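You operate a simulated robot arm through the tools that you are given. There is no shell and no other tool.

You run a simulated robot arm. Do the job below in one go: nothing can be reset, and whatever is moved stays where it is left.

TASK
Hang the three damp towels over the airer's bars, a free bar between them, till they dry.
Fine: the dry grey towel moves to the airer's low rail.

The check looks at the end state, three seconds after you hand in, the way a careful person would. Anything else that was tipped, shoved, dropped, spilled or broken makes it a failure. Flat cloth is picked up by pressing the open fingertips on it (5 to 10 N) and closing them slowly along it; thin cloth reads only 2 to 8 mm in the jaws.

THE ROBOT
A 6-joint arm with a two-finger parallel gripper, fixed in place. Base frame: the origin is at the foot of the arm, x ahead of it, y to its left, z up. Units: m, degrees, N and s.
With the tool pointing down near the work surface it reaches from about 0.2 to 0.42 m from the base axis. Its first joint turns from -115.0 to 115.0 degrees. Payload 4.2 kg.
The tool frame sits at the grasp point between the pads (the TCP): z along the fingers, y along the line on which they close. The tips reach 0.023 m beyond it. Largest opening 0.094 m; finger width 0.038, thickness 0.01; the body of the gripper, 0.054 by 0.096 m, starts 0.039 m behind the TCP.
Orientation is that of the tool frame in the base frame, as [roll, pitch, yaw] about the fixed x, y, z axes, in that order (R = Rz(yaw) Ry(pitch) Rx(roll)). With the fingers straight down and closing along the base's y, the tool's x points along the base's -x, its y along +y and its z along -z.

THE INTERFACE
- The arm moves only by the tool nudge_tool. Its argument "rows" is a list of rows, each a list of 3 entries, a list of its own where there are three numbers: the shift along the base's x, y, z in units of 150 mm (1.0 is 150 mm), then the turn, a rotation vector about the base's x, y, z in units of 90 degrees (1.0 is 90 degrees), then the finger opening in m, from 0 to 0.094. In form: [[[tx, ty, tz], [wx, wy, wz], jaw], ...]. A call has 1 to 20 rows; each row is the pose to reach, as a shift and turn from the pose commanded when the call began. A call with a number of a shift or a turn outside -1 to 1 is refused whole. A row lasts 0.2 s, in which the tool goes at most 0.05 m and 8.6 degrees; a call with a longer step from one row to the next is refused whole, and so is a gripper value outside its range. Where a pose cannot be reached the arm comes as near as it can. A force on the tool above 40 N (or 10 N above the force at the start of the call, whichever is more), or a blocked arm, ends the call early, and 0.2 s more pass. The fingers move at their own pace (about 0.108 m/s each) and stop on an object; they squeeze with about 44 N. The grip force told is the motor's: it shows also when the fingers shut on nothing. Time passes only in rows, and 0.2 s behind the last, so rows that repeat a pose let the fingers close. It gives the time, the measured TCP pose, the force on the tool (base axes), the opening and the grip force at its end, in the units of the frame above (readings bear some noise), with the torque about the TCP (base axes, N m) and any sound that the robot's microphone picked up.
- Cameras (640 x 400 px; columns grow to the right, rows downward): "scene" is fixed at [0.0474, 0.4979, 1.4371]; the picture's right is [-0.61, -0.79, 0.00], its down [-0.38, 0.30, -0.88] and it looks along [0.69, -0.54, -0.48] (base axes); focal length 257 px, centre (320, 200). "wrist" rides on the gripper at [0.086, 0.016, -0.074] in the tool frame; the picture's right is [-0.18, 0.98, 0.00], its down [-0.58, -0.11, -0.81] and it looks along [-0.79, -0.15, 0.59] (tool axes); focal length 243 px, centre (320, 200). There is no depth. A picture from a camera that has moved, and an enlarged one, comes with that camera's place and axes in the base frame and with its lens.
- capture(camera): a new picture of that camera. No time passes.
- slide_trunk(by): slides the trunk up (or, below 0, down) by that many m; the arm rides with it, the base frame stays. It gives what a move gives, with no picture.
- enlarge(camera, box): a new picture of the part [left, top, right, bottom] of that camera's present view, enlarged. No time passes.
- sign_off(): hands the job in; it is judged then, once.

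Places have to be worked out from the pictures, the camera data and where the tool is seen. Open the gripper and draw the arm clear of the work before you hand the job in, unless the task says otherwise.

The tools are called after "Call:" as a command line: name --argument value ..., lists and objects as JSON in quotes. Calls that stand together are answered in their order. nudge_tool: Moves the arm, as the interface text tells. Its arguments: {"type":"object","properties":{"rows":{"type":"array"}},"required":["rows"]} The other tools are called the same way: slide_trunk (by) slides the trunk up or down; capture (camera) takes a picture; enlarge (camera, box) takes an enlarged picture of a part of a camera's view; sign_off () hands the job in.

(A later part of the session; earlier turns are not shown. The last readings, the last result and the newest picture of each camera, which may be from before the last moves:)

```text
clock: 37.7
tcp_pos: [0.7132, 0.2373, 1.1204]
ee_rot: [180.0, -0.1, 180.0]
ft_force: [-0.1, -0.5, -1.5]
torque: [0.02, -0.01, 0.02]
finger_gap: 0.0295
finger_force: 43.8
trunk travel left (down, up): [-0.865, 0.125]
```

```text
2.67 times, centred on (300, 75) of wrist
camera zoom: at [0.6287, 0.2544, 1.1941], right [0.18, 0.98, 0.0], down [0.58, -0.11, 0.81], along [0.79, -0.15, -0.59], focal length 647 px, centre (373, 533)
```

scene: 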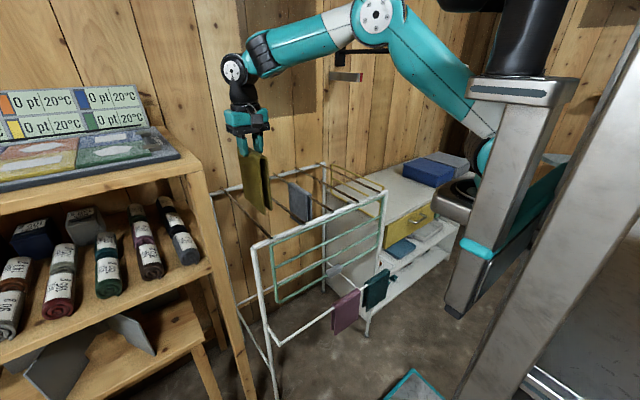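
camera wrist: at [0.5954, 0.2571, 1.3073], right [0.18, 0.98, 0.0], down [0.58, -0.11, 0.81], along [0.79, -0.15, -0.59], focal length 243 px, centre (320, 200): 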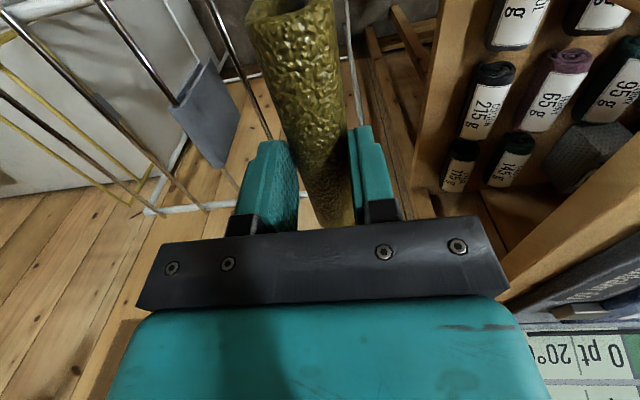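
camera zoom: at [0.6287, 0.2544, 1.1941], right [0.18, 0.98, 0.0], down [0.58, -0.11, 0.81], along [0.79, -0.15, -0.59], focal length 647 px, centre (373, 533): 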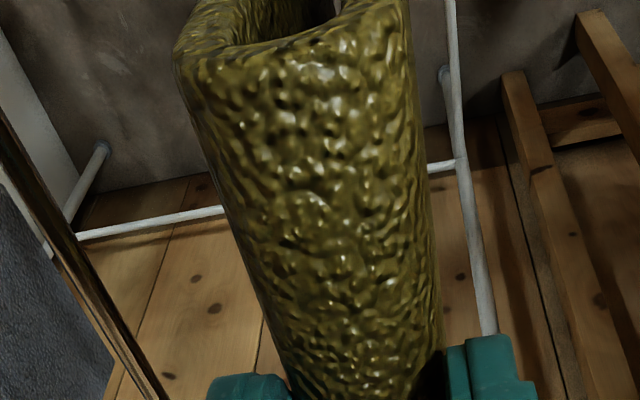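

No contact; the bar sits inside the saddle. I'll continue down to just above resting height.

Call:
nudge_tool --rows '[[[0, 0, -0.15], [0, 0, 0], 0.02], [[0, 0, -0.3], [0, 0, 0], 0.02], [[0, 0, -0.45], [0, 0, 0], 0.02], [[0, 0, -0.6], [0, 0, 0], 0.02], [[0, 0, -0.7], [0, 0, 0], 0.02], [[0, 0, -0.76], [0, 0, 0], 0.02]]'

Call:
enlarge --camera "scene" --box '[200, 150, 340, 280]'

Call:
capture --camera "wrist"

```text
clock: 39.1
tcp_pos: [0.7161, 0.2391, 1.0057]
ee_rot: [180.0, 0.0, 179.9]
ft_force: [0.7, 0.4, -1.8]
torque: [0.04, 0.03, 0.04]
finger_gap: 0.0294
finger_force: 43.9
trunk travel left (down, up): [-0.865, 0.125]
```

```text
3.08 times, centred on (270, 215) of scene
camera zoom: at [0.0474, 0.4979, 1.4371], right [-0.61, -0.79, 0.0], down [-0.38, 0.3, -0.88], along [0.69, -0.54, -0.48], focal length 792 px, centre (474, 154)
```

zoom: 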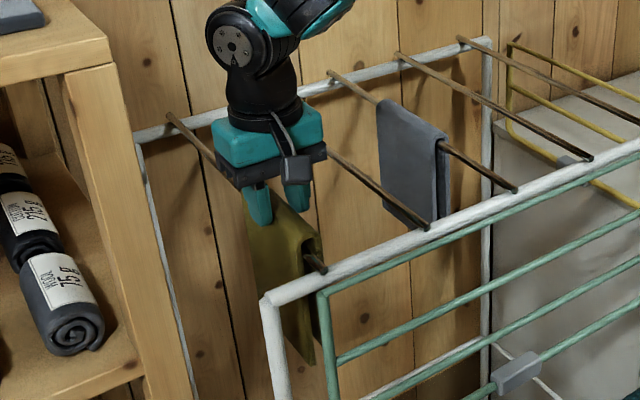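

```text
taken
camera wrist: at [0.6302, 0.2542, 1.0795], right [0.18, 0.98, 0.0], down [0.58, -0.11, 0.81], along [0.79, -0.15, -0.59], focal length 243 px, centre (320, 200)
```

wrist: 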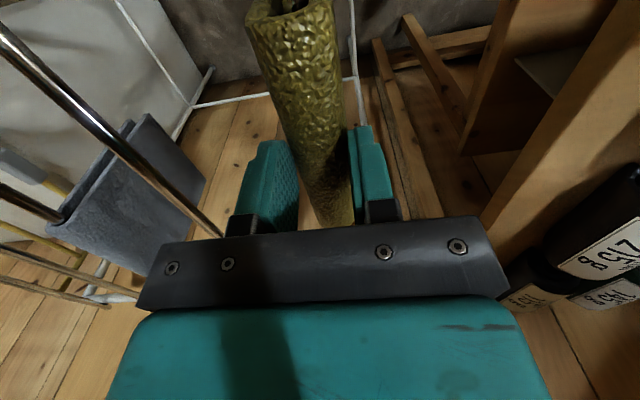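

Saddled over bar 1, a centimetre or so to go. Lowering in millimetre steps for contact.

Call:
nudge_tool --rows '[[[0, 0, -0.015], [0, 0, 0], 0.02], [[0, 0, -0.03], [0, 0, 0], 0.02], [[0, 0, -0.045], [0, 0, 0], 0.02]]'

Call:
nudge_tool --rows '[[[0, 0, -0.01], [0, 0, 0], 0.02], [[0, 0, -0.02], [0, 0, 0], 0.02]]'

```text
clock: 39.9
tcp_pos: [0.7146, 0.2376, 0.9992]
ee_rot: [180.0, 0.0, 179.9]
ft_force: [0.1, 0.0, -1.2]
torque: [0.02, 0.0, 0.01]
finger_gap: 0.0297
finger_force: 44.1
trunk travel left (down, up): [-0.865, 0.125]
```

```text
clock: 40.5
tcp_pos: [0.7147, 0.2378, 0.9967]
ee_rot: [-180.0, 0.0, -179.9]
ft_force: [-0.5, 0.6, -2.0]
torque: [0.02, -0.01, 0.03]
finger_gap: 0.0291
finger_force: 43.9
trunk travel left (down, up): [-0.865, 0.125]
```

Call:
nudge_tool --rows '[[[0, 0, -0.01], [0, 0, 0], 0.02], [[0, 0, -0.02], [0, 0, 0], 0.02]]'

Call:
nudge_tool --rows '[[[0, 0, -0.01], [0, 0, 0], 0.02], [[0, 0, -0.02], [0, 0, 0], 0.02]]'

```text
clock: 41.1
tcp_pos: [0.7152, 0.2388, 0.993]
ee_rot: [180.0, 0.0, -180.0]
ft_force: [-0.7, -0.1, -1.4]
torque: [0.0, -0.01, 0.02]
finger_gap: 0.0291
finger_force: 44.3
trunk travel left (down, up): [-0.865, 0.125]
```

```text
clock: 41.7
tcp_pos: [0.7154, 0.2386, 0.9934]
ee_rot: [179.9, 0.1, -179.9]
ft_force: [-5.7, -1.3, 23.4]
torque: [0.03, 0.99, -0.11]
finger_gap: 0.0291
finger_force: 44.2
trunk travel left (down, up): [-0.865, 0.125]
```

Contact with the bar at z≈0.993, as predicted. I'll relieve the pressure, then open the fingers gently.

Call:
nudge_tool --rows '[[[0, 0, 0.012], [0, 0, 0], 0.02], [[0, 0, 0.012], [0, 0, 0], 0.02], [[0, 0, 0.012], [0, 0, 0], 0.034], [[0, 0, 0.012], [0, 0, 0], 0.045], [[0, 0, 0.012], [0, 0, 0], 0.06], [[0, 0, 0.012], [0, 0, 0], 0.06]]'

Call:
enlarge --camera "scene" --box '[200, 150, 340, 280]'

Call:
enlarge --camera "wrist" --box '[180, 0, 480, 230]'

```text
clock: 43.1
tcp_pos: [0.7153, 0.2367, 0.9929]
ee_rot: [180.0, 0.0, 179.9]
ft_force: [0.1, -0.8, 0.2]
torque: [0.01, 0.01, 0.0]
finger_gap: 0.0597
finger_force: 0.0
trunk travel left (down, up): [-0.865, 0.125]
```

```text
3.08 times, centred on (270, 215) of scene
camera zoom: at [0.0474, 0.4979, 1.4371], right [-0.61, -0.79, 0.0], down [-0.38, 0.3, -0.88], along [0.69, -0.54, -0.48], focal length 792 px, centre (474, 154)
```

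zoom: 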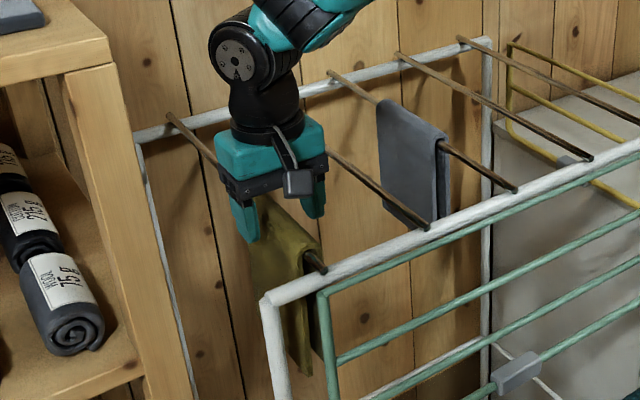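

```text
1.74 times, centred on (330, 115) of wrist
camera zoom: at [0.6294, 0.254, 1.0659], right [0.18, 0.98, 0.0], down [0.58, -0.11, 0.81], along [0.79, -0.15, -0.59], focal length 422 px, centre (303, 348)
```

zoom: 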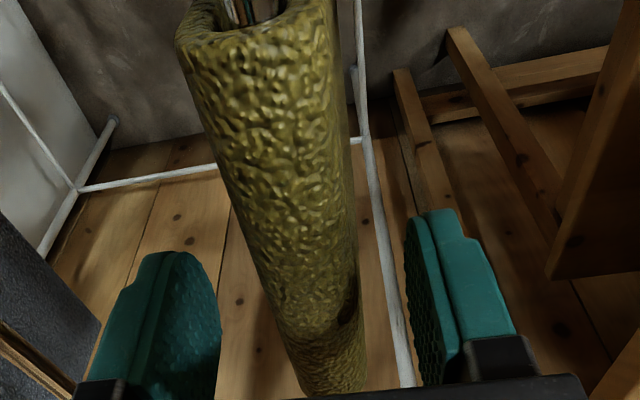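

The olive towel hangs on bar 1 on its own. I'll rise straight up clear of it.

Call:
nudge_tool --rows '[[[0, 0, 0.1], [0, 0, 0], 0.06], [[0, 0, 0.3], [0, 0, 0], 0.06], [[0, 0, 0.6], [0, 0, 0], 0.06], [[0, 0, 0.9], [0, 0, 0], 0.06], [[0, 0, 1.0], [0, 0, 0], 0.06]]'

Call:
nudge_tool --rows '[[[-0.2, -0.2, 0], [0, 0, 0], 0.06], [[-0.4, -0.4, 0], [0, 0, 0], 0.06], [[-0.6, -0.6, 0], [0, 0, 0], 0.06], [[-0.8, -0.8, 0], [0, 0, 0], 0.06], [[-1.0, -1.0, 0], [0, 0, 0], 0.094]]'

Call:
nudge_tool --rows '[[[-0.1, -0.25, 0], [0, 0, 0], 0.094], [[-0.2, -0.5, 0], [0, 0, 0], 0.094], [[-0.23, -0.75, 0], [0, 0, 0], 0.094], [[-0.23, -1.0, 0], [0, 0, 0], 0.094]]'

Call:
capture --camera "scene"

```text
clock: 44.3
tcp_pos: [0.7167, 0.2394, 1.1421]
ee_rot: [-180.0, 0.0, -180.0]
ft_force: [0.1, 0.1, -0.8]
torque: [0.0, 0.05, -0.02]
finger_gap: 0.0602
finger_force: 0.0
trunk travel left (down, up): [-0.865, 0.125]
```

```text
clock: 45.5
tcp_pos: [0.5668, 0.0897, 1.1429]
ee_rot: [-180.0, -0.1, 180.0]
ft_force: [-0.4, 0.8, 0.4]
torque: [0.0, 0.03, 0.0]
finger_gap: 0.0939
finger_force: 0.1
trunk travel left (down, up): [-0.865, 0.125]
```

```text
clock: 46.5
tcp_pos: [0.5321, -0.0617, 1.1432]
ee_rot: [-180.0, 0.0, -180.0]
ft_force: [-0.4, -0.2, -0.3]
torque: [-0.02, -0.01, -0.01]
finger_gap: 0.094
finger_force: 0.1
trunk travel left (down, up): [-0.865, 0.125]
```

```text
taken
```

scene: 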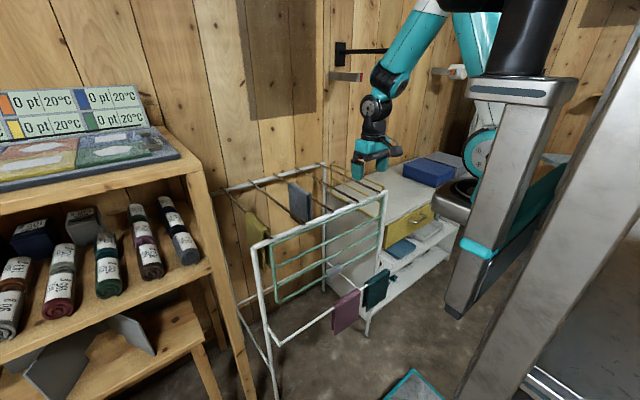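

Next the teal towel near y≈-0.186. I'll move over it at height while turning the jaws across the rail.

Call:
nudge_tool --rows '[[[0, -0.2, 0], [0, 0, 0.09], 0.094], [[0, -0.4, 0], [0, 0, 0.18], 0.094], [[0, -0.6, 0], [0, 0, 0.27], 0.094], [[0, -0.8, 0], [0, 0, 0.36], 0.094], [[0, -0.83, 0], [0, 0, 0.45], 0.094], [[0, -0.83, 0], [0, 0, 0.54], 0.094], [[0, -0.83, 0], [0, 0, 0.63], 0.094], [[0, -0.83, 0], [0, 0, 0.72], 0.094], [[0, -0.83, 0], [0, 0, 0.81], 0.094], [[0, -0.83, 0], [0, 0, 0.9], 0.094], [[0, -0.83, 0], [0, 0, 0.95], 0.094], [[0, -0.83, 0], [0, 0, 1.0], 0.094]]'

Call:
slide_trunk --by -0.3

Call:
capture --camera "scene"

Call:
capture --camera "wrist"

```text
clock: 49.1
tcp_pos: [0.5304, -0.1871, 1.1426]
ee_rot: [180.0, 0.0, -89.9]
ft_force: [0.2, 1.1, 0.0]
torque: [0.0, 0.02, -0.01]
finger_gap: 0.0939
finger_force: 0.0
trunk travel left (down, up): [-0.865, 0.125]
```

```text
clock: 52.1
tcp_pos: [0.531, -0.1866, 0.8425]
ee_rot: [-179.9, 0.0, -90.0]
ft_force: [-0.1, 0.8, -0.7]
torque: [0.0, -0.02, 0.01]
finger_gap: 0.0941
finger_force: 0.1
trunk travel left (down, up): [-0.565, 0.425]
```

```text
taken
```

scene: 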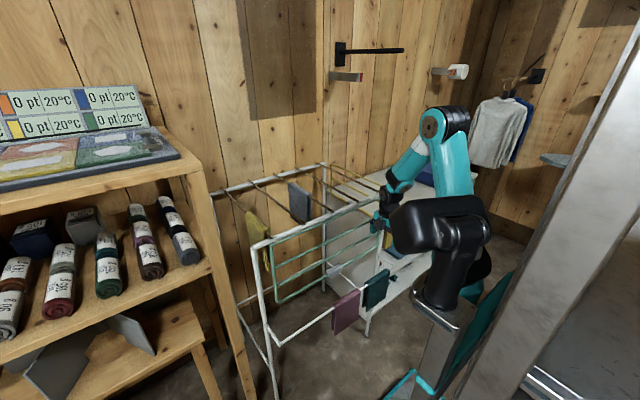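

```text
taken
camera wrist: at [0.5148, -0.2729, 0.9164], right [-0.98, 0.18, 0.0], down [0.11, 0.58, 0.81], along [0.15, 0.79, -0.59], focal length 243 px, centre (320, 200)
```

wrist: 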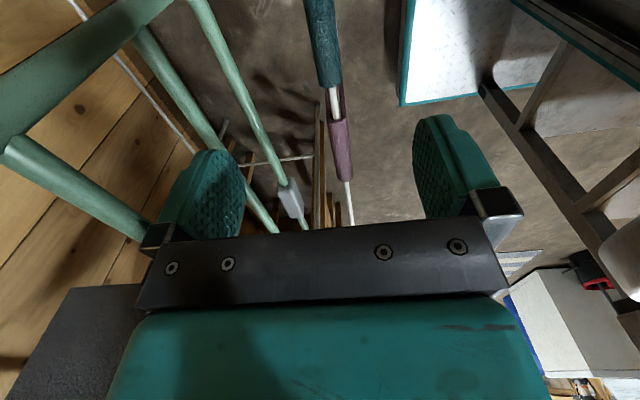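

Teal's +y edge computes to y≈-0.118 and the fold to x≈0.531, so I'm centred over it. Descending to the same grasp height as before.

Call:
nudge_tool --rows '[[[0, 0, -0.25], [0, 0, 0], 0.094], [[0, 0, -0.5], [0, 0, 0], 0.094], [[0, 0, -0.75], [0, 0, 0], 0.094], [[0, 0, -1.0], [0, 0, 0], 0.094]]'

Call:
capture --camera "wrist"

Call:
enlarge --camera "scene" --box '[300, 180, 460, 320]'

```text
clock: 53.1
tcp_pos: [0.5303, -0.1863, 0.6937]
ee_rot: [180.0, 0.0, -90.0]
ft_force: [1.4, 0.1, 0.3]
torque: [0.03, 0.01, 0.01]
finger_gap: 0.094
finger_force: 0.1
trunk travel left (down, up): [-0.565, 0.425]
```

```text
taken
camera wrist: at [0.5139, -0.2726, 0.7669], right [-0.98, 0.18, 0.0], down [0.11, 0.58, 0.81], along [0.15, 0.79, -0.59], focal length 243 px, centre (320, 200)
```

wrist: 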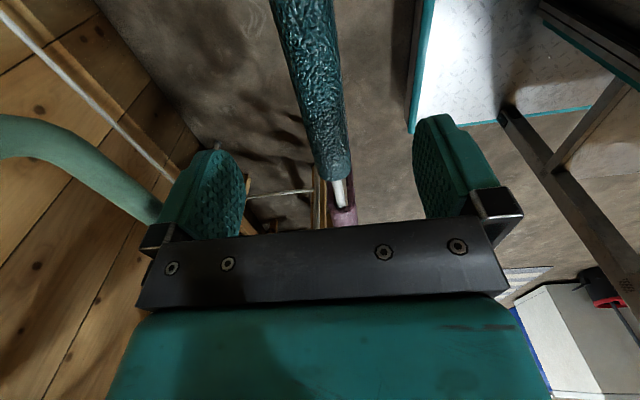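

```text
2.86 times, centred on (380, 250) of scene
camera zoom: at [0.0474, 0.4979, 1.4371], right [-0.61, -0.79, 0.0], down [-0.38, 0.3, -0.88], along [0.69, -0.54, -0.48], focal length 735 px, centre (149, 57)
```

zoom: 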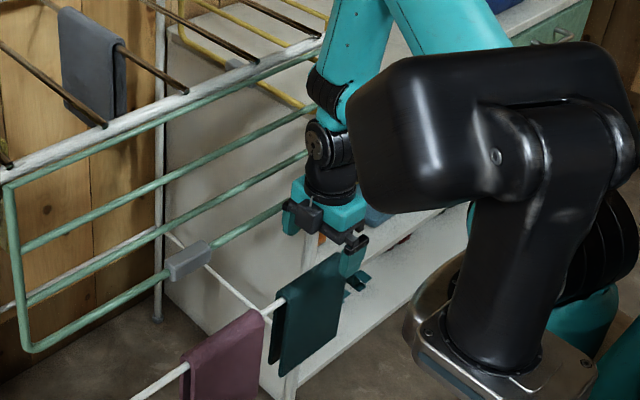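

Aligned with the teal fold. Descending the last 5 cm and closing gently.

Call:
nudge_tool --rows '[[[0.003, 0, -0.15], [0, 0, 0], 0.094], [[0.003, 0, -0.28], [0, 0, 0], 0.094], [[0.003, 0, -0.343], [0, 0, 0], 0.094], [[0.003, 0, -0.343], [0, 0, 0], 0.08], [[0.003, 0, -0.343], [0, 0, 0], 0.065], [[0.003, 0, -0.343], [0, 0, 0], 0.05], [[0.003, 0, -0.343], [0, 0, 0], 0.036], [[0.003, 0, -0.343], [0, 0, 0], 0.03], [[0.003, 0, -0.343], [0, 0, 0], 0.024], [[0.003, 0, -0.343], [0, 0, 0], 0.02], [[0.003, 0, -0.343], [0, 0, 0], 0.02]]'

Call:
capture --camera "wrist"

Call:
enlarge --camera "scene" --box '[300, 180, 460, 320]'

```text
clock: 55.5
tcp_pos: [0.5307, -0.1862, 0.6411]
ee_rot: [179.9, 0.1, -90.0]
ft_force: [-0.1, 0.0, 0.6]
torque: [0.01, 0.0, -0.05]
finger_gap: 0.0293
finger_force: 43.8
trunk travel left (down, up): [-0.565, 0.425]
```

```text
taken
camera wrist: at [0.5146, -0.2727, 0.7152], right [-0.98, 0.18, 0.0], down [0.11, 0.58, 0.81], along [0.15, 0.79, -0.59], focal length 243 px, centre (320, 200)
```

wrist: 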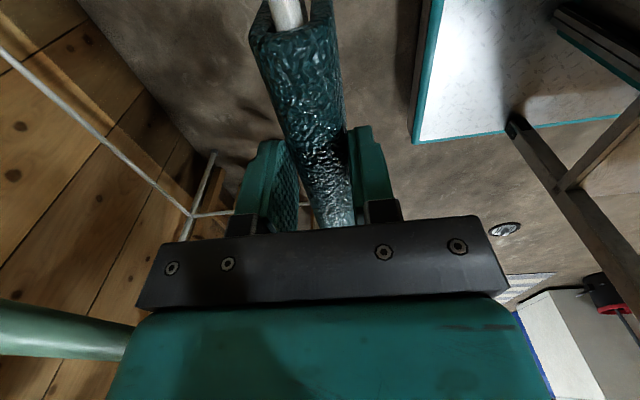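

```text
2.86 times, centred on (380, 250) of scene
camera zoom: at [0.0474, 0.4979, 1.4371], right [-0.61, -0.79, 0.0], down [-0.38, 0.3, -0.88], along [0.69, -0.54, -0.48], focal length 735 px, centre (149, 57)
```

zoom: 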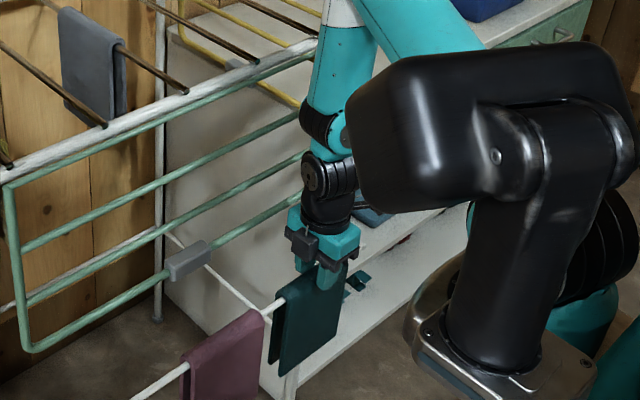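

Gripped at 29.3 mm. Lifting slowly off the rail, then raising the trunk.

Call:
nudge_tool --rows '[[[0, 0, 0.03], [0, 0, 0], 0.02], [[0, 0, 0.08], [0, 0, 0], 0.02], [[0, 0, 0.16], [0, 0, 0], 0.02], [[0, 0, 0.3], [0, 0, 0], 0.02], [[0, 0, 0.5], [0, 0, 0], 0.02], [[0, 0, 0.75], [0, 0, 0], 0.02], [[0, 0, 1.0], [0, 0, 0], 0.02]]'

Call:
slide_trunk --by 0.4

Call:
slide_trunk --by 0.05

Call:
capture --camera "scene"

```text
clock: 57.1
tcp_pos: [0.5288, -0.1885, 0.7914]
ee_rot: [179.9, 0.0, -90.0]
ft_force: [0.5, -0.4, -1.7]
torque: [0.01, 0.01, -0.03]
finger_gap: 0.0293
finger_force: 44.1
trunk travel left (down, up): [-0.565, 0.425]
```

```text
clock: 60.9
tcp_pos: [0.5297, -0.1887, 1.1915]
ee_rot: [180.0, -0.1, -90.0]
ft_force: [0.0, 0.3, -1.0]
torque: [0.0, 0.0, -0.02]
finger_gap: 0.0293
finger_force: 44.3
trunk travel left (down, up): [-0.965, 0.025]
```

```text
clock: 61.6
tcp_pos: [0.5295, -0.1885, 1.2164]
ee_rot: [179.9, -0.1, -90.0]
ft_force: [0.1, -0.2, -0.6]
torque: [-0.04, 0.0, 0.01]
finger_gap: 0.0291
finger_force: 44.4
out of reach, approached as far as the arm can: row 1
trunk travel left (down, up): [-0.99, 0.0]
```

```text
taken
```

scene: 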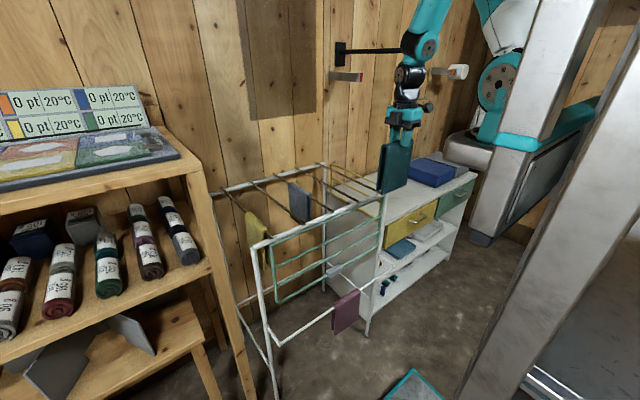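

The teal towel is up with its hem near z≈1.04. I'll turn it parallel to the bars and lift a touch more, then move toward bar 5.

Call:
nudge_tool --rows '[[[0, 0, 0.05], [0, 0, -0.09], 0.02], [[0, 0, 0.1], [0, 0, -0.18], 0.02], [[0, 0, 0.15], [0, 0, -0.27], 0.02], [[0, 0, 0.15], [0, 0, -0.36], 0.02], [[0, 0, 0.15], [0, 0, -0.45], 0.02], [[0, 0, 0.15], [0, 0, -0.54], 0.02], [[0, 0, 0.15], [0, 0, -0.63], 0.02], [[0, 0, 0.15], [0, 0, -0.72], 0.02], [[0, 0, 0.15], [0, 0, -0.81], 0.02], [[0, 0, 0.15], [0, 0, -0.9], 0.02], [[0, 0, 0.15], [0, 0, -0.95], 0.02], [[0, 0, 0.15], [0, 0, -1.0], 0.02]]'

Call:
nudge_tool --rows '[[[0.2, -0.1, 0], [0, 0, 0], 0.02], [[0.4, -0.2, 0], [0, 0, 0], 0.02], [[0.6, -0.3, 0], [0, 0, 0], 0.02], [[0.8, -0.357, 0], [0, 0, 0], 0.02], [[1.0, -0.357, 0], [0, 0, 0], 0.02]]'

Call:
nudge_tool --rows '[[[0.12, 0, 0], [0, 0, 0], 0.02], [[0.235, 0, 0], [0, 0, 0], 0.02], [[0.235, 0, 0], [0, 0, 0], 0.02]]'

Call:
enlarge --camera "scene" --box '[300, 90, 440, 230]'

Call:
capture --camera "wrist"

```text
clock: 64.2
tcp_pos: [0.5303, -0.1887, 1.2392]
ee_rot: [180.0, 0.0, 180.0]
ft_force: [0.6, 0.0, -1.3]
torque: [-0.01, 0.06, -0.01]
finger_gap: 0.0294
finger_force: 43.6
trunk travel left (down, up): [-0.99, 0.0]
```

```text
clock: 65.4
tcp_pos: [0.6809, -0.2425, 1.2391]
ee_rot: [-180.0, 0.0, 180.0]
ft_force: [-1.3, 0.2, -0.9]
torque: [0.0, -0.02, 0.05]
finger_gap: 0.0293
finger_force: 43.9
trunk travel left (down, up): [-0.99, 0.0]
```

```text
clock: 66.2
tcp_pos: [0.7155, -0.2417, 1.2372]
ee_rot: [-180.0, -0.1, 180.0]
ft_force: [-0.7, 0.0, -1.0]
torque: [0.02, 0.01, -0.01]
finger_gap: 0.0294
finger_force: 44.4
trunk travel left (down, up): [-0.99, 0.0]
```

```text
2.86 times, centred on (370, 160) of scene
camera zoom: at [0.0474, 0.4979, 1.4371], right [-0.61, -0.79, 0.0], down [-0.38, 0.3, -0.88], along [0.69, -0.54, -0.48], focal length 735 px, centre (177, 314)
```

zoom: 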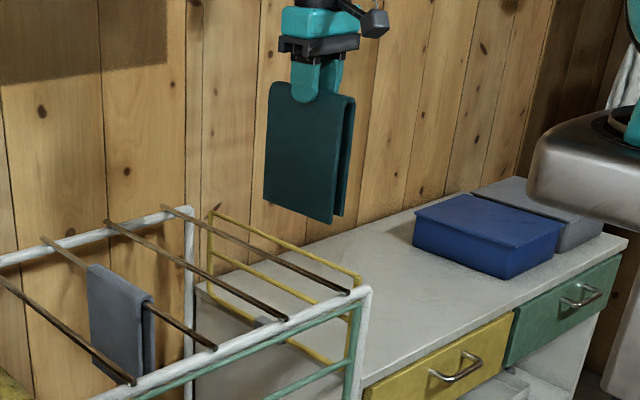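

```text
taken
camera wrist: at [0.6288, -0.2258, 1.3118], right [0.18, 0.98, 0.0], down [0.58, -0.11, 0.81], along [0.79, -0.15, -0.59], focal length 243 px, centre (320, 200)
```

wrist: 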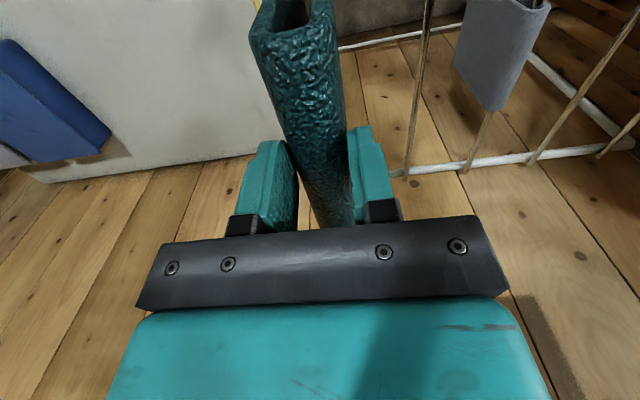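

The saddle gap is over bar 5's line (y≈-0.241). I'll lower under the force guard until the hem has passed the bar, then look.

Call:
nudge_tool --rows '[[[0, 0.005, -0.15], [0, 0, 0], 0.02], [[0, 0.005, -0.3], [0, 0, 0], 0.02], [[0, 0.005, -0.4], [0, 0, 0], 0.02], [[0, 0.005, -0.5], [0, 0, 0], 0.02], [[0, 0.005, -0.6], [0, 0, 0], 0.02], [[0, 0.005, -0.7], [0, 0, 0], 0.02]]'

Call:
enlarge --camera "scene" --box '[300, 110, 440, 250]'

Call:
enlarge --camera "wrist" --box '[180, 0, 480, 230]'

```text
clock: 67.6
tcp_pos: [0.7145, -0.2425, 1.1336]
ee_rot: [180.0, 0.0, -180.0]
ft_force: [0.0, 0.1, -1.4]
torque: [0.03, 0.03, -0.02]
finger_gap: 0.0293
finger_force: 44.5
trunk travel left (down, up): [-0.99, 0.0]
```

```text
2.86 times, centred on (370, 180) of scene
camera zoom: at [0.0474, 0.4979, 1.4371], right [-0.61, -0.79, 0.0], down [-0.38, 0.3, -0.88], along [0.69, -0.54, -0.48], focal length 735 px, centre (177, 257)
```

zoom: 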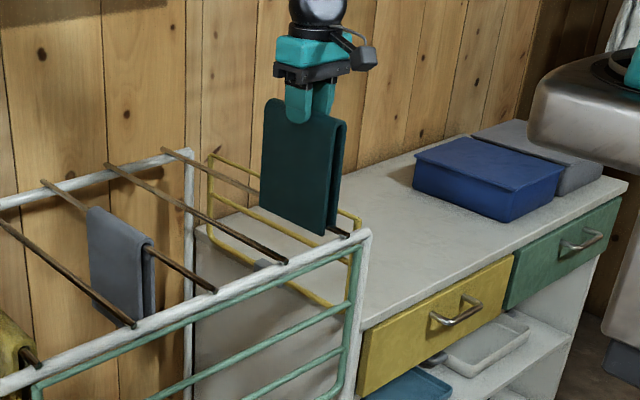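

```text
1.74 times, centred on (330, 115) of wrist
camera zoom: at [0.6283, -0.2252, 1.2079], right [0.18, 0.98, 0.0], down [0.58, -0.11, 0.81], along [0.79, -0.15, -0.59], focal length 422 px, centre (303, 348)
```

zoom: 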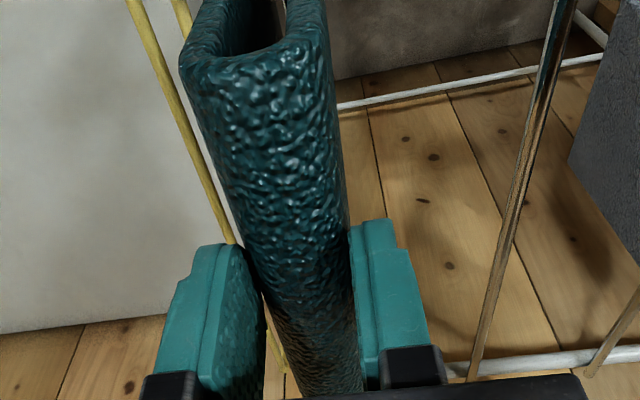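

Call:
enlarge --camera "wrist" --box '[250, 0, 370, 75]'

Call:
enlarge --camera "scene" --box '[380, 160, 440, 210]'

```text
5.33 times, centred on (310, 38) of wrist
camera zoom: at [0.6283, -0.2252, 1.2079], right [0.18, 0.98, 0.0], down [0.58, -0.11, 0.81], along [0.79, -0.15, -0.59], focal length 1294 px, centre (373, 1067)
```

zoom: 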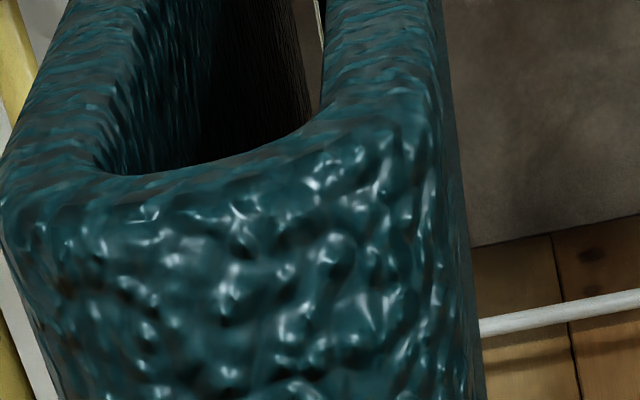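

```text
8.00 times, centred on (410, 185) of scene
camera zoom: at [0.0474, 0.4979, 1.4371], right [-0.61, -0.79, 0.0], down [-0.38, 0.3, -0.88], along [0.69, -0.54, -0.48], focal length 2059 px, centre (-400, 320)
```

zoom: 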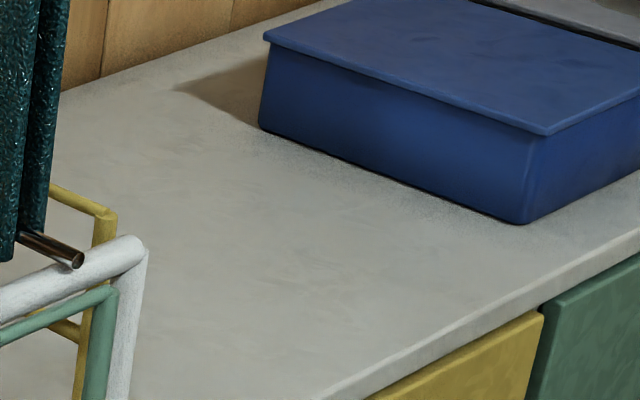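

The bar emerges between the two legs, so it's saddled. Continuing down to just above rest.

Call:
nudge_tool --rows '[[[0, 0, -0.15], [0, 0, 0], 0.02], [[0, 0, -0.3], [0, 0, 0], 0.02], [[0, 0, -0.45], [0, 0, 0], 0.02], [[0, 0, -0.6], [0, 0, 0], 0.02], [[0, 0, -0.75], [0, 0, 0], 0.02], [[0, 0, -0.85], [0, 0, 0], 0.02], [[0, 0, -0.9], [0, 0, 0], 0.02]]'

Call:
nudge_tool --rows '[[[0, 0, -0.01], [0, 0, 0], 0.02], [[0, 0, -0.02], [0, 0, 0], 0.02], [[0, 0, -0.03], [0, 0, 0], 0.02]]'

Call:
capture --camera "wrist"

Call:
enlarge --camera "scene" --box '[300, 110, 440, 250]'

```text
clock: 69.2
tcp_pos: [0.7142, -0.24, 0.9976]
ee_rot: [-179.9, -0.1, -180.0]
ft_force: [0.9, -0.2, -1.2]
torque: [-0.01, 0.04, -0.02]
finger_gap: 0.0294
finger_force: 43.9
trunk travel left (down, up): [-0.99, 0.0]
```

```text
clock: 70.0
tcp_pos: [0.7139, -0.2408, 0.9932]
ee_rot: [-180.0, 0.0, 179.9]
ft_force: [0.6, 0.3, -1.2]
torque: [0.02, -0.03, 0.04]
finger_gap: 0.0292
finger_force: 44.3
trunk travel left (down, up): [-0.99, 0.0]
```

```text
taken
camera wrist: at [0.6282, -0.2245, 1.0674], right [0.18, 0.98, 0.0], down [0.58, -0.11, 0.81], along [0.79, -0.15, -0.59], focal length 243 px, centre (320, 200)
```

wrist: 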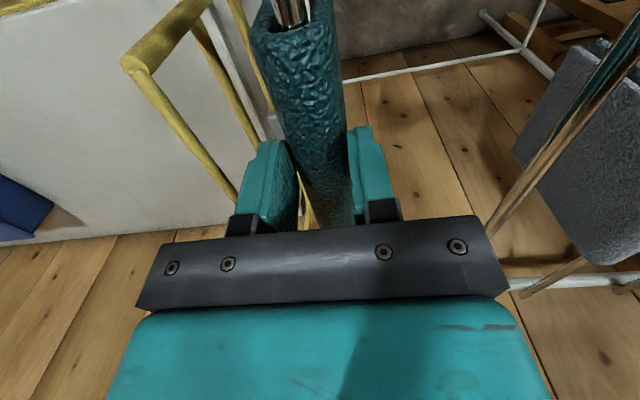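

```text
2.86 times, centred on (370, 180) of scene
camera zoom: at [0.0474, 0.4979, 1.4371], right [-0.61, -0.79, 0.0], down [-0.38, 0.3, -0.88], along [0.69, -0.54, -0.48], focal length 735 px, centre (177, 257)
```

zoom: 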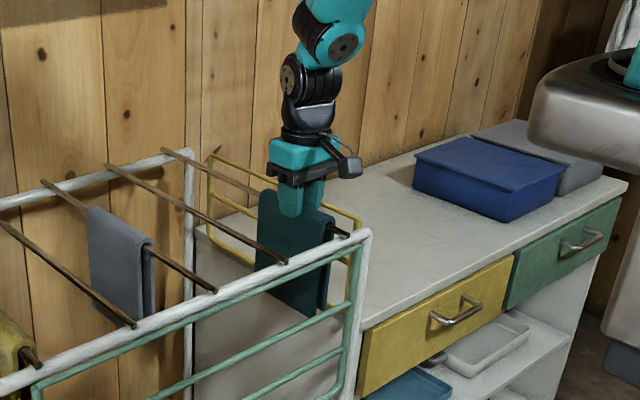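

Call:
nudge_tool --rows '[[[0, 0, -0.007], [0, 0, 0], 0.02], [[0, 0, -0.012], [0, 0, 0], 0.02]]'

```text
clock: 70.6
tcp_pos: [0.715, -0.2413, 0.9916]
ee_rot: [-179.9, 0.1, -180.0]
ft_force: [0.4, 0.7, -0.8]
torque: [-0.01, 0.03, 0.01]
finger_gap: 0.0294
finger_force: 43.8
trunk travel left (down, up): [-0.99, 0.0]
```

Call:
nudge_tool --rows '[[[0, 0, -0.007], [0, 0, 0], 0.02], [[0, 0, -0.012], [0, 0, 0], 0.02]]'

```text
clock: 71.2
tcp_pos: [0.7141, -0.2414, 0.9923]
ee_rot: [180.0, 0.0, 180.0]
ft_force: [-1.8, 1.0, 6.0]
torque: [0.08, 0.04, -0.07]
finger_gap: 0.0295
finger_force: 43.3
trunk travel left (down, up): [-0.99, 0.0]
```

Resting on the bar (6 N). I'll ease off and open only to 45 mm, because the yellow side wing is near, then rise straight up.

Call:
nudge_tool --rows '[[[0, 0, 0.005], [0, 0, 0], 0.02], [[0, 0, 0.005], [0, 0, 0], 0.034], [[0, 0, 0.005], [0, 0, 0], 0.04], [[0, 0, 0.005], [0, 0, 0], 0.045], [[0, 0, 0.005], [0, 0, 0], 0.045], [[0, 0, 0.1], [0, 0, 0], 0.045], [[0, 0, 0.3], [0, 0, 0], 0.045], [[0, 0, 0.6], [0, 0, 0], 0.045], [[0, 0, 0.9], [0, 0, 0], 0.045], [[0, 0, 1.0], [0, 0, 0], 0.045]]'

Call:
enlarge --camera "scene" --box '[230, 130, 420, 270]'

Call:
capture --camera "wrist"

```text
clock: 73.4
tcp_pos: [0.713, -0.242, 1.1421]
ee_rot: [-179.9, 0.1, 180.0]
ft_force: [-0.2, 0.0, -0.6]
torque: [0.0, 0.01, 0.0]
finger_gap: 0.0451
finger_force: 0.1
trunk travel left (down, up): [-0.99, 0.0]
```

```text
2.86 times, centred on (325, 200) of scene
camera zoom: at [0.0474, 0.4979, 1.4371], right [-0.61, -0.79, 0.0], down [-0.38, 0.3, -0.88], along [0.69, -0.54, -0.48], focal length 735 px, centre (306, 200)
```

zoom: 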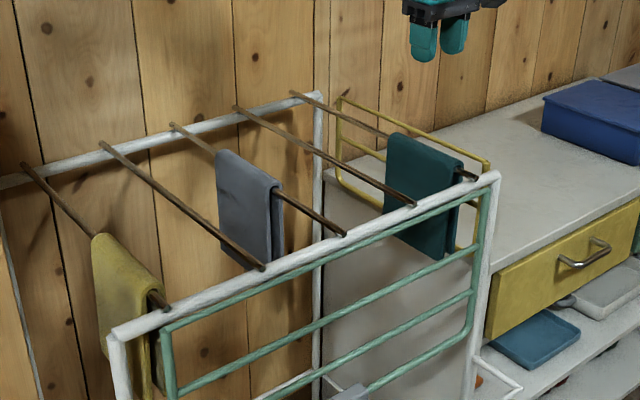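

```text
taken
camera wrist: at [0.6283, -0.2253, 1.2156], right [0.18, 0.98, 0.0], down [0.58, -0.11, 0.81], along [0.79, -0.15, -0.59], focal length 243 px, centre (320, 200)
```

wrist: 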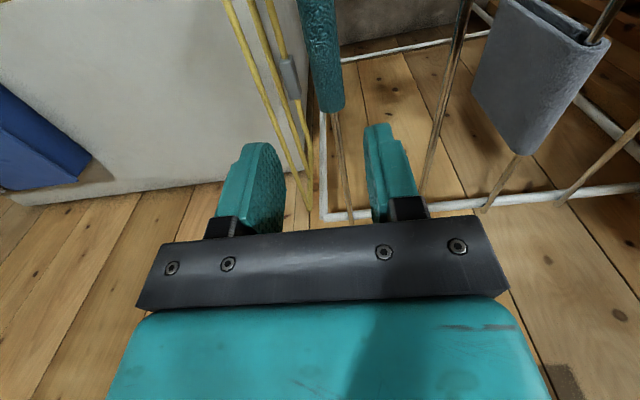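

Both towels hang well. Now for the dry grey towel on bar 3 (centre about x≈0.828, y≈0): moving over at this clear height and testing reach.

Call:
nudge_tool --rows '[[[0, 0.25, 0], [0, 0, 0], 0.07], [[0, 0.5, 0], [0, 0, 0], 0.07], [[0, 0.75, 0], [0, 0, 0], 0.07], [[0, 1.0, 0], [0, 0, 0], 0.07]]'

Call:
nudge_tool --rows '[[[0.1, 0.25, 0], [0, 0, 0], 0.07], [[0.3, 0.5, 0], [0, 0, 0], 0.07], [[0.5, 0.6, 0], [0, 0, 0], 0.07], [[0.7, 0.6, 0], [0, 0, 0], 0.07], [[0.75, 0.6, 0], [0, 0, 0], 0.07], [[0.75, 0.6, 0], [0, 0, 0], 0.07]]'

Call:
enlarge --camera "scene" --box '[230, 90, 400, 250]'

Call:
capture --camera "wrist"

```text
clock: 74.4
tcp_pos: [0.7145, -0.0933, 1.1409]
ee_rot: [-180.0, 0.0, 180.0]
ft_force: [0.0, 1.0, 0.3]
torque: [-0.01, 0.0, 0.01]
finger_gap: 0.0701
finger_force: 0.2
trunk travel left (down, up): [-0.99, 0.0]
```

```text
clock: 75.8
tcp_pos: [0.8281, -0.0018, 1.1408]
ee_rot: [179.9, 0.0, 179.9]
ft_force: [0.6, -0.3, -0.7]
torque: [-0.05, 0.02, 0.02]
finger_gap: 0.07
finger_force: 0.0
trunk travel left (down, up): [-0.99, 0.0]
```

```text
2.50 times, centred on (315, 170) of scene
camera zoom: at [0.0474, 0.4979, 1.4371], right [-0.61, -0.79, 0.0], down [-0.38, 0.3, -0.88], along [0.69, -0.54, -0.48], focal length 644 px, centre (332, 275)
```

zoom: 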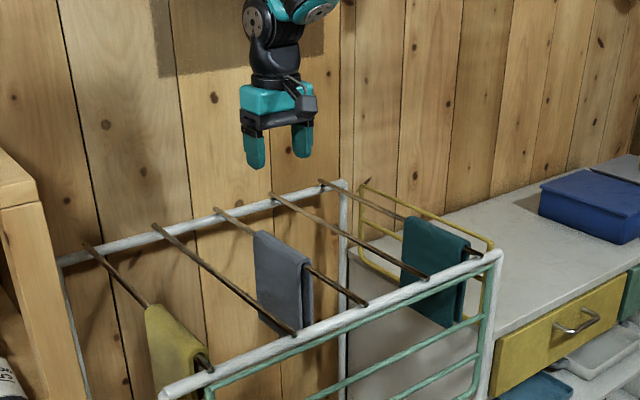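

```text
taken
camera wrist: at [0.7416, 0.0144, 1.2149], right [0.18, 0.98, 0.0], down [0.58, -0.11, 0.81], along [0.79, -0.15, -0.59], focal length 243 px, centre (320, 200)
```

wrist: 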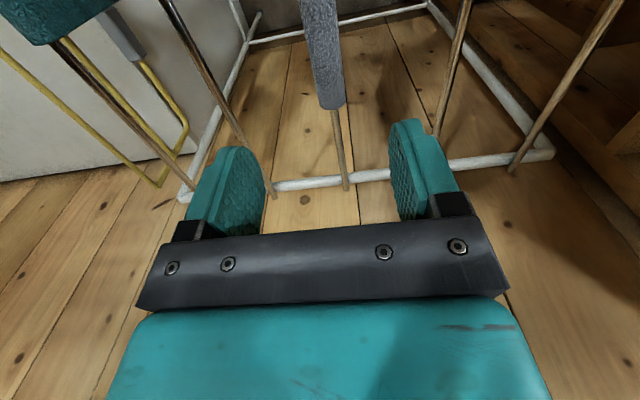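

Reach is good, and the grey towel's far edge computes to x≈0.89, so I'm centred. Descending over its fold.

Call:
nudge_tool --rows '[[[0, 0, -0.25], [0, 0, 0], 0.07], [[0, 0, -0.5], [0, 0, 0], 0.07], [[0, 0, -0.7], [0, 0, 0], 0.07], [[0, 0, -0.85], [0, 0, 0], 0.07], [[0, 0, -0.92], [0, 0, 0], 0.07], [[0, 0, -0.92], [0, 0, 0], 0.07]]'

Call:
capture --camera "wrist"

Call:
enlarge --camera "scene" --box '[240, 120, 380, 250]'

```text
clock: 77.2
tcp_pos: [0.8259, -0.0011, 1.0021]
ee_rot: [-179.9, 0.0, 180.0]
ft_force: [-0.6, 0.3, -0.3]
torque: [-0.01, 0.02, 0.0]
finger_gap: 0.07
finger_force: 0.1
trunk travel left (down, up): [-0.99, 0.0]
```

```text
taken
camera wrist: at [0.7398, 0.0163, 1.0765], right [0.18, 0.98, 0.0], down [0.58, -0.11, 0.81], along [0.79, -0.15, -0.59], focal length 243 px, centre (320, 200)
```

wrist: 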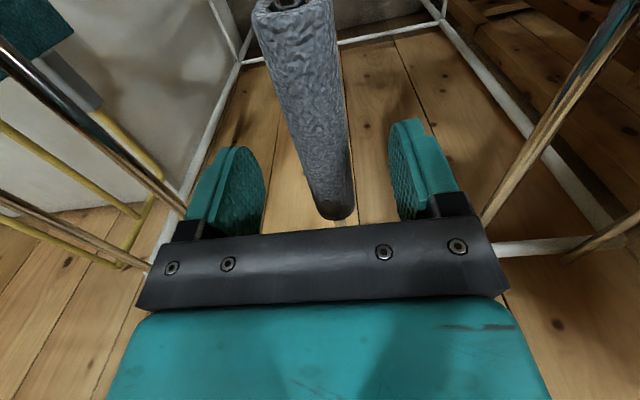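

```text
3.08 times, centred on (310, 185) of scene
camera zoom: at [0.0474, 0.4979, 1.4371], right [-0.61, -0.79, 0.0], down [-0.38, 0.3, -0.88], along [0.69, -0.54, -0.48], focal length 792 px, centre (351, 246)
```

zoom: 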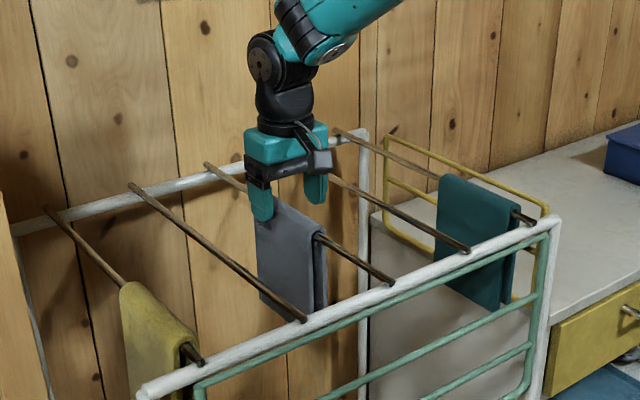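

Centred. Lowering 9 mm and closing slowly on the grey fold.

Call:
nudge_tool --rows '[[[0, 0, -0.03], [0, 0, 0], 0.07], [[0, 0, -0.062], [0, 0, 0], 0.07], [[0, 0, -0.062], [0, 0, 0], 0.05], [[0, 0, -0.062], [0, 0, 0], 0.036], [[0, 0, -0.062], [0, 0, 0], 0.03], [[0, 0, -0.062], [0, 0, 0], 0.024], [[0, 0, -0.062], [0, 0, 0], 0.018], [[0, 0, -0.062], [0, 0, 0], 0.015], [[0, 0, -0.062], [0, 0, 0], 0.015]]'

```text
clock: 79.2
tcp_pos: [0.8271, -0.0002, 0.9926]
ee_rot: [180.0, 0.0, 180.0]
ft_force: [-0.1, -0.7, 0.1]
torque: [0.01, 0.01, 0.05]
finger_gap: 0.0291
finger_force: 44.2
trunk travel left (down, up): [-0.99, 0.0]
```

Gripped at 29.1 mm. Lifting straight up until the hem clears the bars.

Call:
nudge_tool --rows '[[[0, 0, 0.03], [0, 0, 0], 0.015], [[0, 0, 0.1], [0, 0, 0], 0.015], [[0, 0, 0.25], [0, 0, 0], 0.015], [[0, 0, 0.5], [0, 0, 0], 0.015], [[0, 0, 0.75], [0, 0, 0], 0.015], [[0, 0, 1.0], [0, 0, 0], 0.015]]'

Call:
nudge_tool --rows '[[[0, 0, 0.25], [0, 0, 0], 0.015], [[0, 0, 0.5], [0, 0, 0], 0.015], [[0, 0, 0.6], [0, 0, 0], 0.015], [[0, 0, 0.6], [0, 0, 0], 0.015]]'

Call:
capture --camera "scene"

```text
clock: 80.6
tcp_pos: [0.8247, 0.0007, 1.1445]
ee_rot: [-179.9, -0.1, 180.0]
ft_force: [-0.8, 0.5, -0.9]
torque: [0.01, 0.02, 0.02]
finger_gap: 0.0294
finger_force: 44.1
trunk travel left (down, up): [-0.99, 0.0]
```

```text
clock: 81.6
tcp_pos: [0.8262, -0.0001, 1.2342]
ee_rot: [180.0, 0.0, -180.0]
ft_force: [0.0, -0.8, -1.5]
torque: [-0.01, -0.04, 0.01]
finger_gap: 0.0292
finger_force: 44.0
trunk travel left (down, up): [-0.99, 0.0]
```

```text
taken
```

scene: 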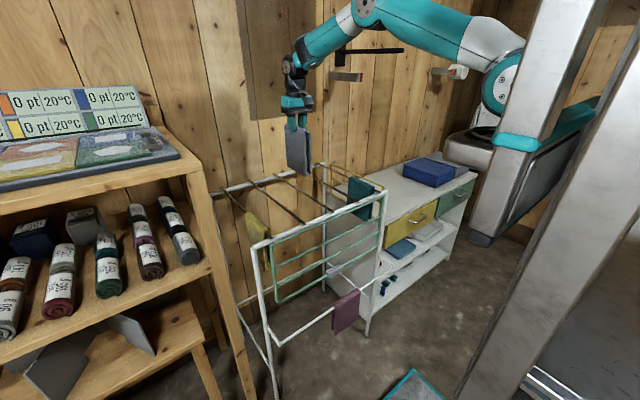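

Grey is up clear. I'll carry it back over the front rail to in front of the low rail at the olive towel's old spot (y≈0.185).

Call:
nudge_tool --rows '[[[-0.25, 0, 0], [0, 0, 0], 0.015], [[-0.5, 0, 0], [0, 0, 0], 0.015], [[-0.75, 0.1, 0], [0, 0, 0], 0.015], [[-1.0, 0.25, 0], [0, 0, 0], 0.015]]'

Call:
nudge_tool --rows '[[[-0.2, 0.2, 0], [0, 0, 0], 0.015], [[-0.4, 0.4, 0], [0, 0, 0], 0.015], [[-0.6, 0.6, 0], [0, 0, 0], 0.015], [[-0.8, 0.8, 0], [0, 0, 0], 0.015], [[-0.97, 0.98, 0], [0, 0, 0], 0.015], [[-0.97, 0.98, 0], [0, 0, 0], 0.015]]'

Call:
nudge_tool --rows '[[[0, 0, 0], [0, 0, 0.09], 0.015], [[0, 0, 0], [0, 0, 0.18], 0.015], [[0, 0, 0], [0, 0, 0.27], 0.015], [[0, 0, 0], [0, 0, 0.36], 0.015], [[0, 0, 0], [0, 0, 0.45], 0.015], [[0, 0, 0], [0, 0, 0.54], 0.015], [[0, 0, 0], [0, 0, 0.63], 0.015], [[0, 0, 0], [0, 0, 0.72], 0.015], [[0, 0, 0], [0, 0, 0.81], 0.015], [[0, 0, 0], [0, 0, 0.9], 0.015], [[0, 0, 0], [0, 0, 0.95], 0.015], [[0, 0, 0], [0, 0, 1.0], 0.015]]'

Call:
capture --camera "scene"

```text
clock: 82.6
tcp_pos: [0.6783, 0.0369, 1.2343]
ee_rot: [180.0, 0.0, 179.9]
ft_force: [0.0, -0.2, -1.1]
torque: [-0.02, 0.02, -0.01]
finger_gap: 0.0295
finger_force: 43.7
trunk travel left (down, up): [-0.99, 0.0]
```

```text
clock: 84.0
tcp_pos: [0.5306, 0.1844, 1.2323]
ee_rot: [-180.0, -0.1, -180.0]
ft_force: [0.1, 0.1, -1.0]
torque: [0.03, 0.01, -0.04]
finger_gap: 0.0293
finger_force: 43.9
trunk travel left (down, up): [-0.99, 0.0]
```

```text
clock: 86.6
tcp_pos: [0.5326, 0.1838, 1.2328]
ee_rot: [-179.9, -0.1, -89.9]
ft_force: [0.5, 1.1, -2.0]
torque: [0.02, -0.01, 0.05]
finger_gap: 0.0293
finger_force: 43.8
trunk travel left (down, up): [-0.99, 0.0]
```

```text
taken
```

scene: 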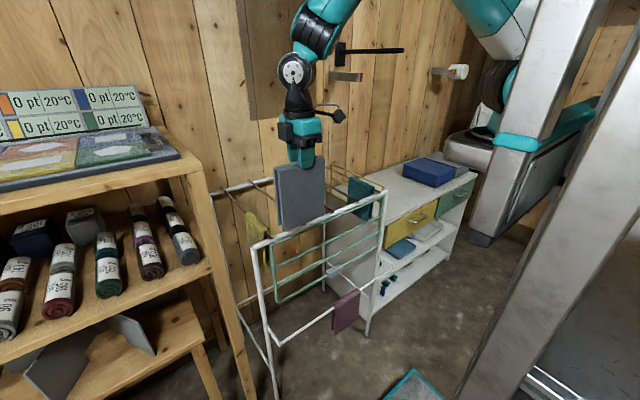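

Now in front of the airer and turned parallel to the low rail. I'll lower the trunk 0.36 m so the hem stops above the rail.

Call:
slide_trunk --by -0.36

Call:
enlarge --camera "scene" --box '[240, 210, 400, 360]'

Call:
capture --camera "wrist"

```text
clock: 90.1
tcp_pos: [0.5306, 0.1836, 0.8734]
ee_rot: [180.0, 0.0, -90.0]
ft_force: [0.7, 0.0, -1.4]
torque: [-0.02, 0.05, 0.03]
finger_gap: 0.0294
finger_force: 44.2
trunk travel left (down, up): [-0.63, 0.36]
```

```text
2.67 times, centred on (320, 285) of scene
camera zoom: at [0.0474, 0.4979, 1.4371], right [-0.61, -0.79, 0.0], down [-0.38, 0.3, -0.88], along [0.69, -0.54, -0.48], focal length 686 px, centre (320, -27)
```

zoom: 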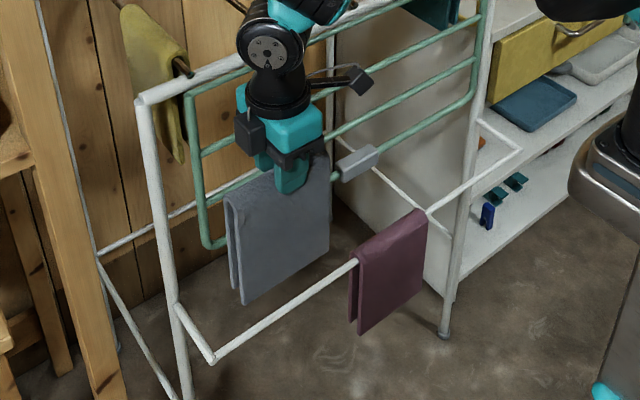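

```text
taken
camera wrist: at [0.5162, 0.097, 0.9476], right [-0.98, 0.18, 0.0], down [0.11, 0.58, 0.81], along [0.15, 0.79, -0.59], focal length 243 px, centre (320, 200)
```

wrist: 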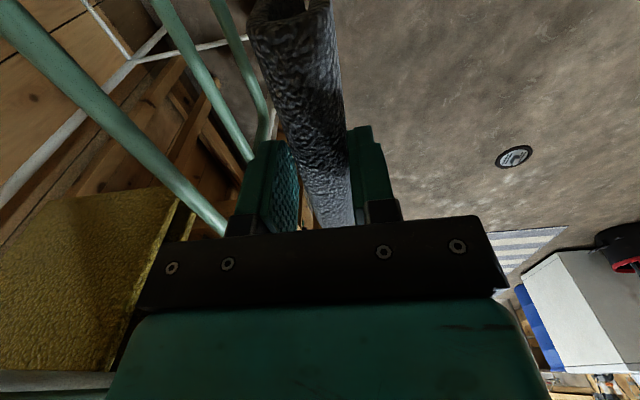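

Hem hangs just above the rail and lines up with x≈0.53. Lowering under the guard until the hem has passed the rail, then checking.

Call:
nudge_tool --rows '[[[-0.003, 0, -0.15], [0, 0, 0], 0.015], [[-0.003, 0, -0.25], [0, 0, 0], 0.015], [[-0.003, 0, -0.35], [0, 0, 0], 0.015], [[-0.003, 0, -0.45], [0, 0, 0], 0.015], [[-0.003, 0, -0.55], [0, 0, 0], 0.015], [[-0.003, 0, -0.65], [0, 0, 0], 0.015]]'

Call:
enlarge --camera "scene" --box '[260, 250, 360, 350]'

Call:
capture --camera "wrist"

```text
clock: 91.5
tcp_pos: [0.5321, 0.1828, 0.7758]
ee_rot: [180.0, 0.0, -90.0]
ft_force: [0.4, 0.3, -0.6]
torque: [0.01, 0.01, -0.03]
finger_gap: 0.0293
finger_force: 44.5
trunk travel left (down, up): [-0.63, 0.36]
```

```text
4.00 times, centred on (310, 300) of scene
camera zoom: at [0.0474, 0.4979, 1.4371], right [-0.61, -0.79, 0.0], down [-0.38, 0.3, -0.88], along [0.69, -0.54, -0.48], focal length 1030 px, centre (360, -200)
```

zoom: 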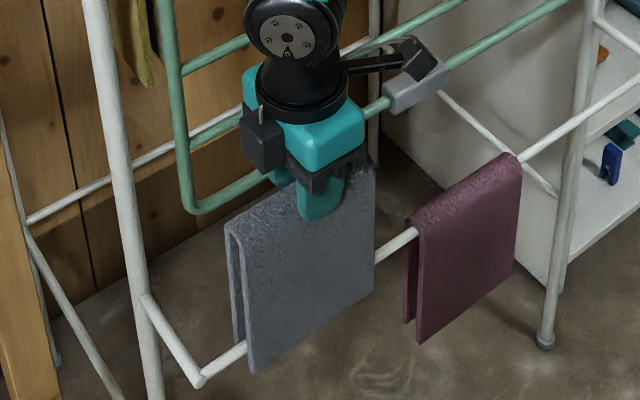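

```text
taken
camera wrist: at [0.5153, 0.0967, 0.8497], right [-0.98, 0.18, 0.0], down [0.11, 0.58, 0.81], along [0.15, 0.79, -0.59], focal length 243 px, centre (320, 200)
```

wrist: 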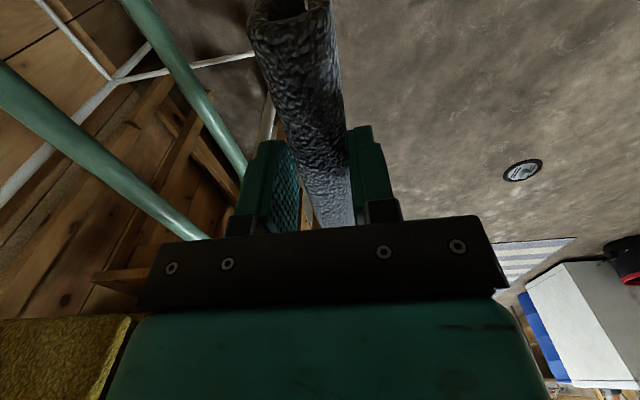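

The rail passes between the legs. Continuing down to near rest.

Call:
nudge_tool --rows '[[[0, 0, -0.15], [0, 0, 0], 0.015], [[0, 0, -0.3], [0, 0, 0], 0.015], [[0, 0, -0.45], [0, 0, 0], 0.015], [[0, 0, -0.6], [0, 0, 0], 0.015], [[0, 0, -0.75], [0, 0, 0], 0.015], [[0, 0, -0.82], [0, 0, 0], 0.015], [[0, 0, -0.85], [0, 0, 0], 0.015]]'

Call:
nudge_tool --rows '[[[0, 0, -0.01], [0, 0, 0], 0.015], [[0, 0, -0.02], [0, 0, 0], 0.015]]'

Call:
nudge_tool --rows '[[[0, 0, -0.007], [0, 0, 0], 0.015], [[0, 0, -0.012], [0, 0, 0], 0.015]]'

```text
clock: 93.1
tcp_pos: [0.5328, 0.1836, 0.6493]
ee_rot: [-179.9, 0.0, -90.0]
ft_force: [-7.7, 0.9, 1.7]
torque: [0.02, 0.23, -0.17]
finger_gap: 0.0293
finger_force: 44.4
trunk travel left (down, up): [-0.63, 0.36]
```

```text
clock: 93.7
tcp_pos: [0.5319, 0.1824, 0.6455]
ee_rot: [-179.9, 0.0, -89.9]
ft_force: [-5.0, -0.1, 0.4]
torque: [-0.01, 0.14, -0.04]
finger_gap: 0.0291
finger_force: 43.5
trunk travel left (down, up): [-0.63, 0.36]
```

```text
clock: 94.3
tcp_pos: [0.5328, 0.1832, 0.6449]
ee_rot: [-179.9, 0.0, -90.0]
ft_force: [0.0, -0.2, -2.1]
torque: [-0.03, 0.0, 0.02]
finger_gap: 0.0289
finger_force: 44.4
trunk travel left (down, up): [-0.63, 0.36]
```

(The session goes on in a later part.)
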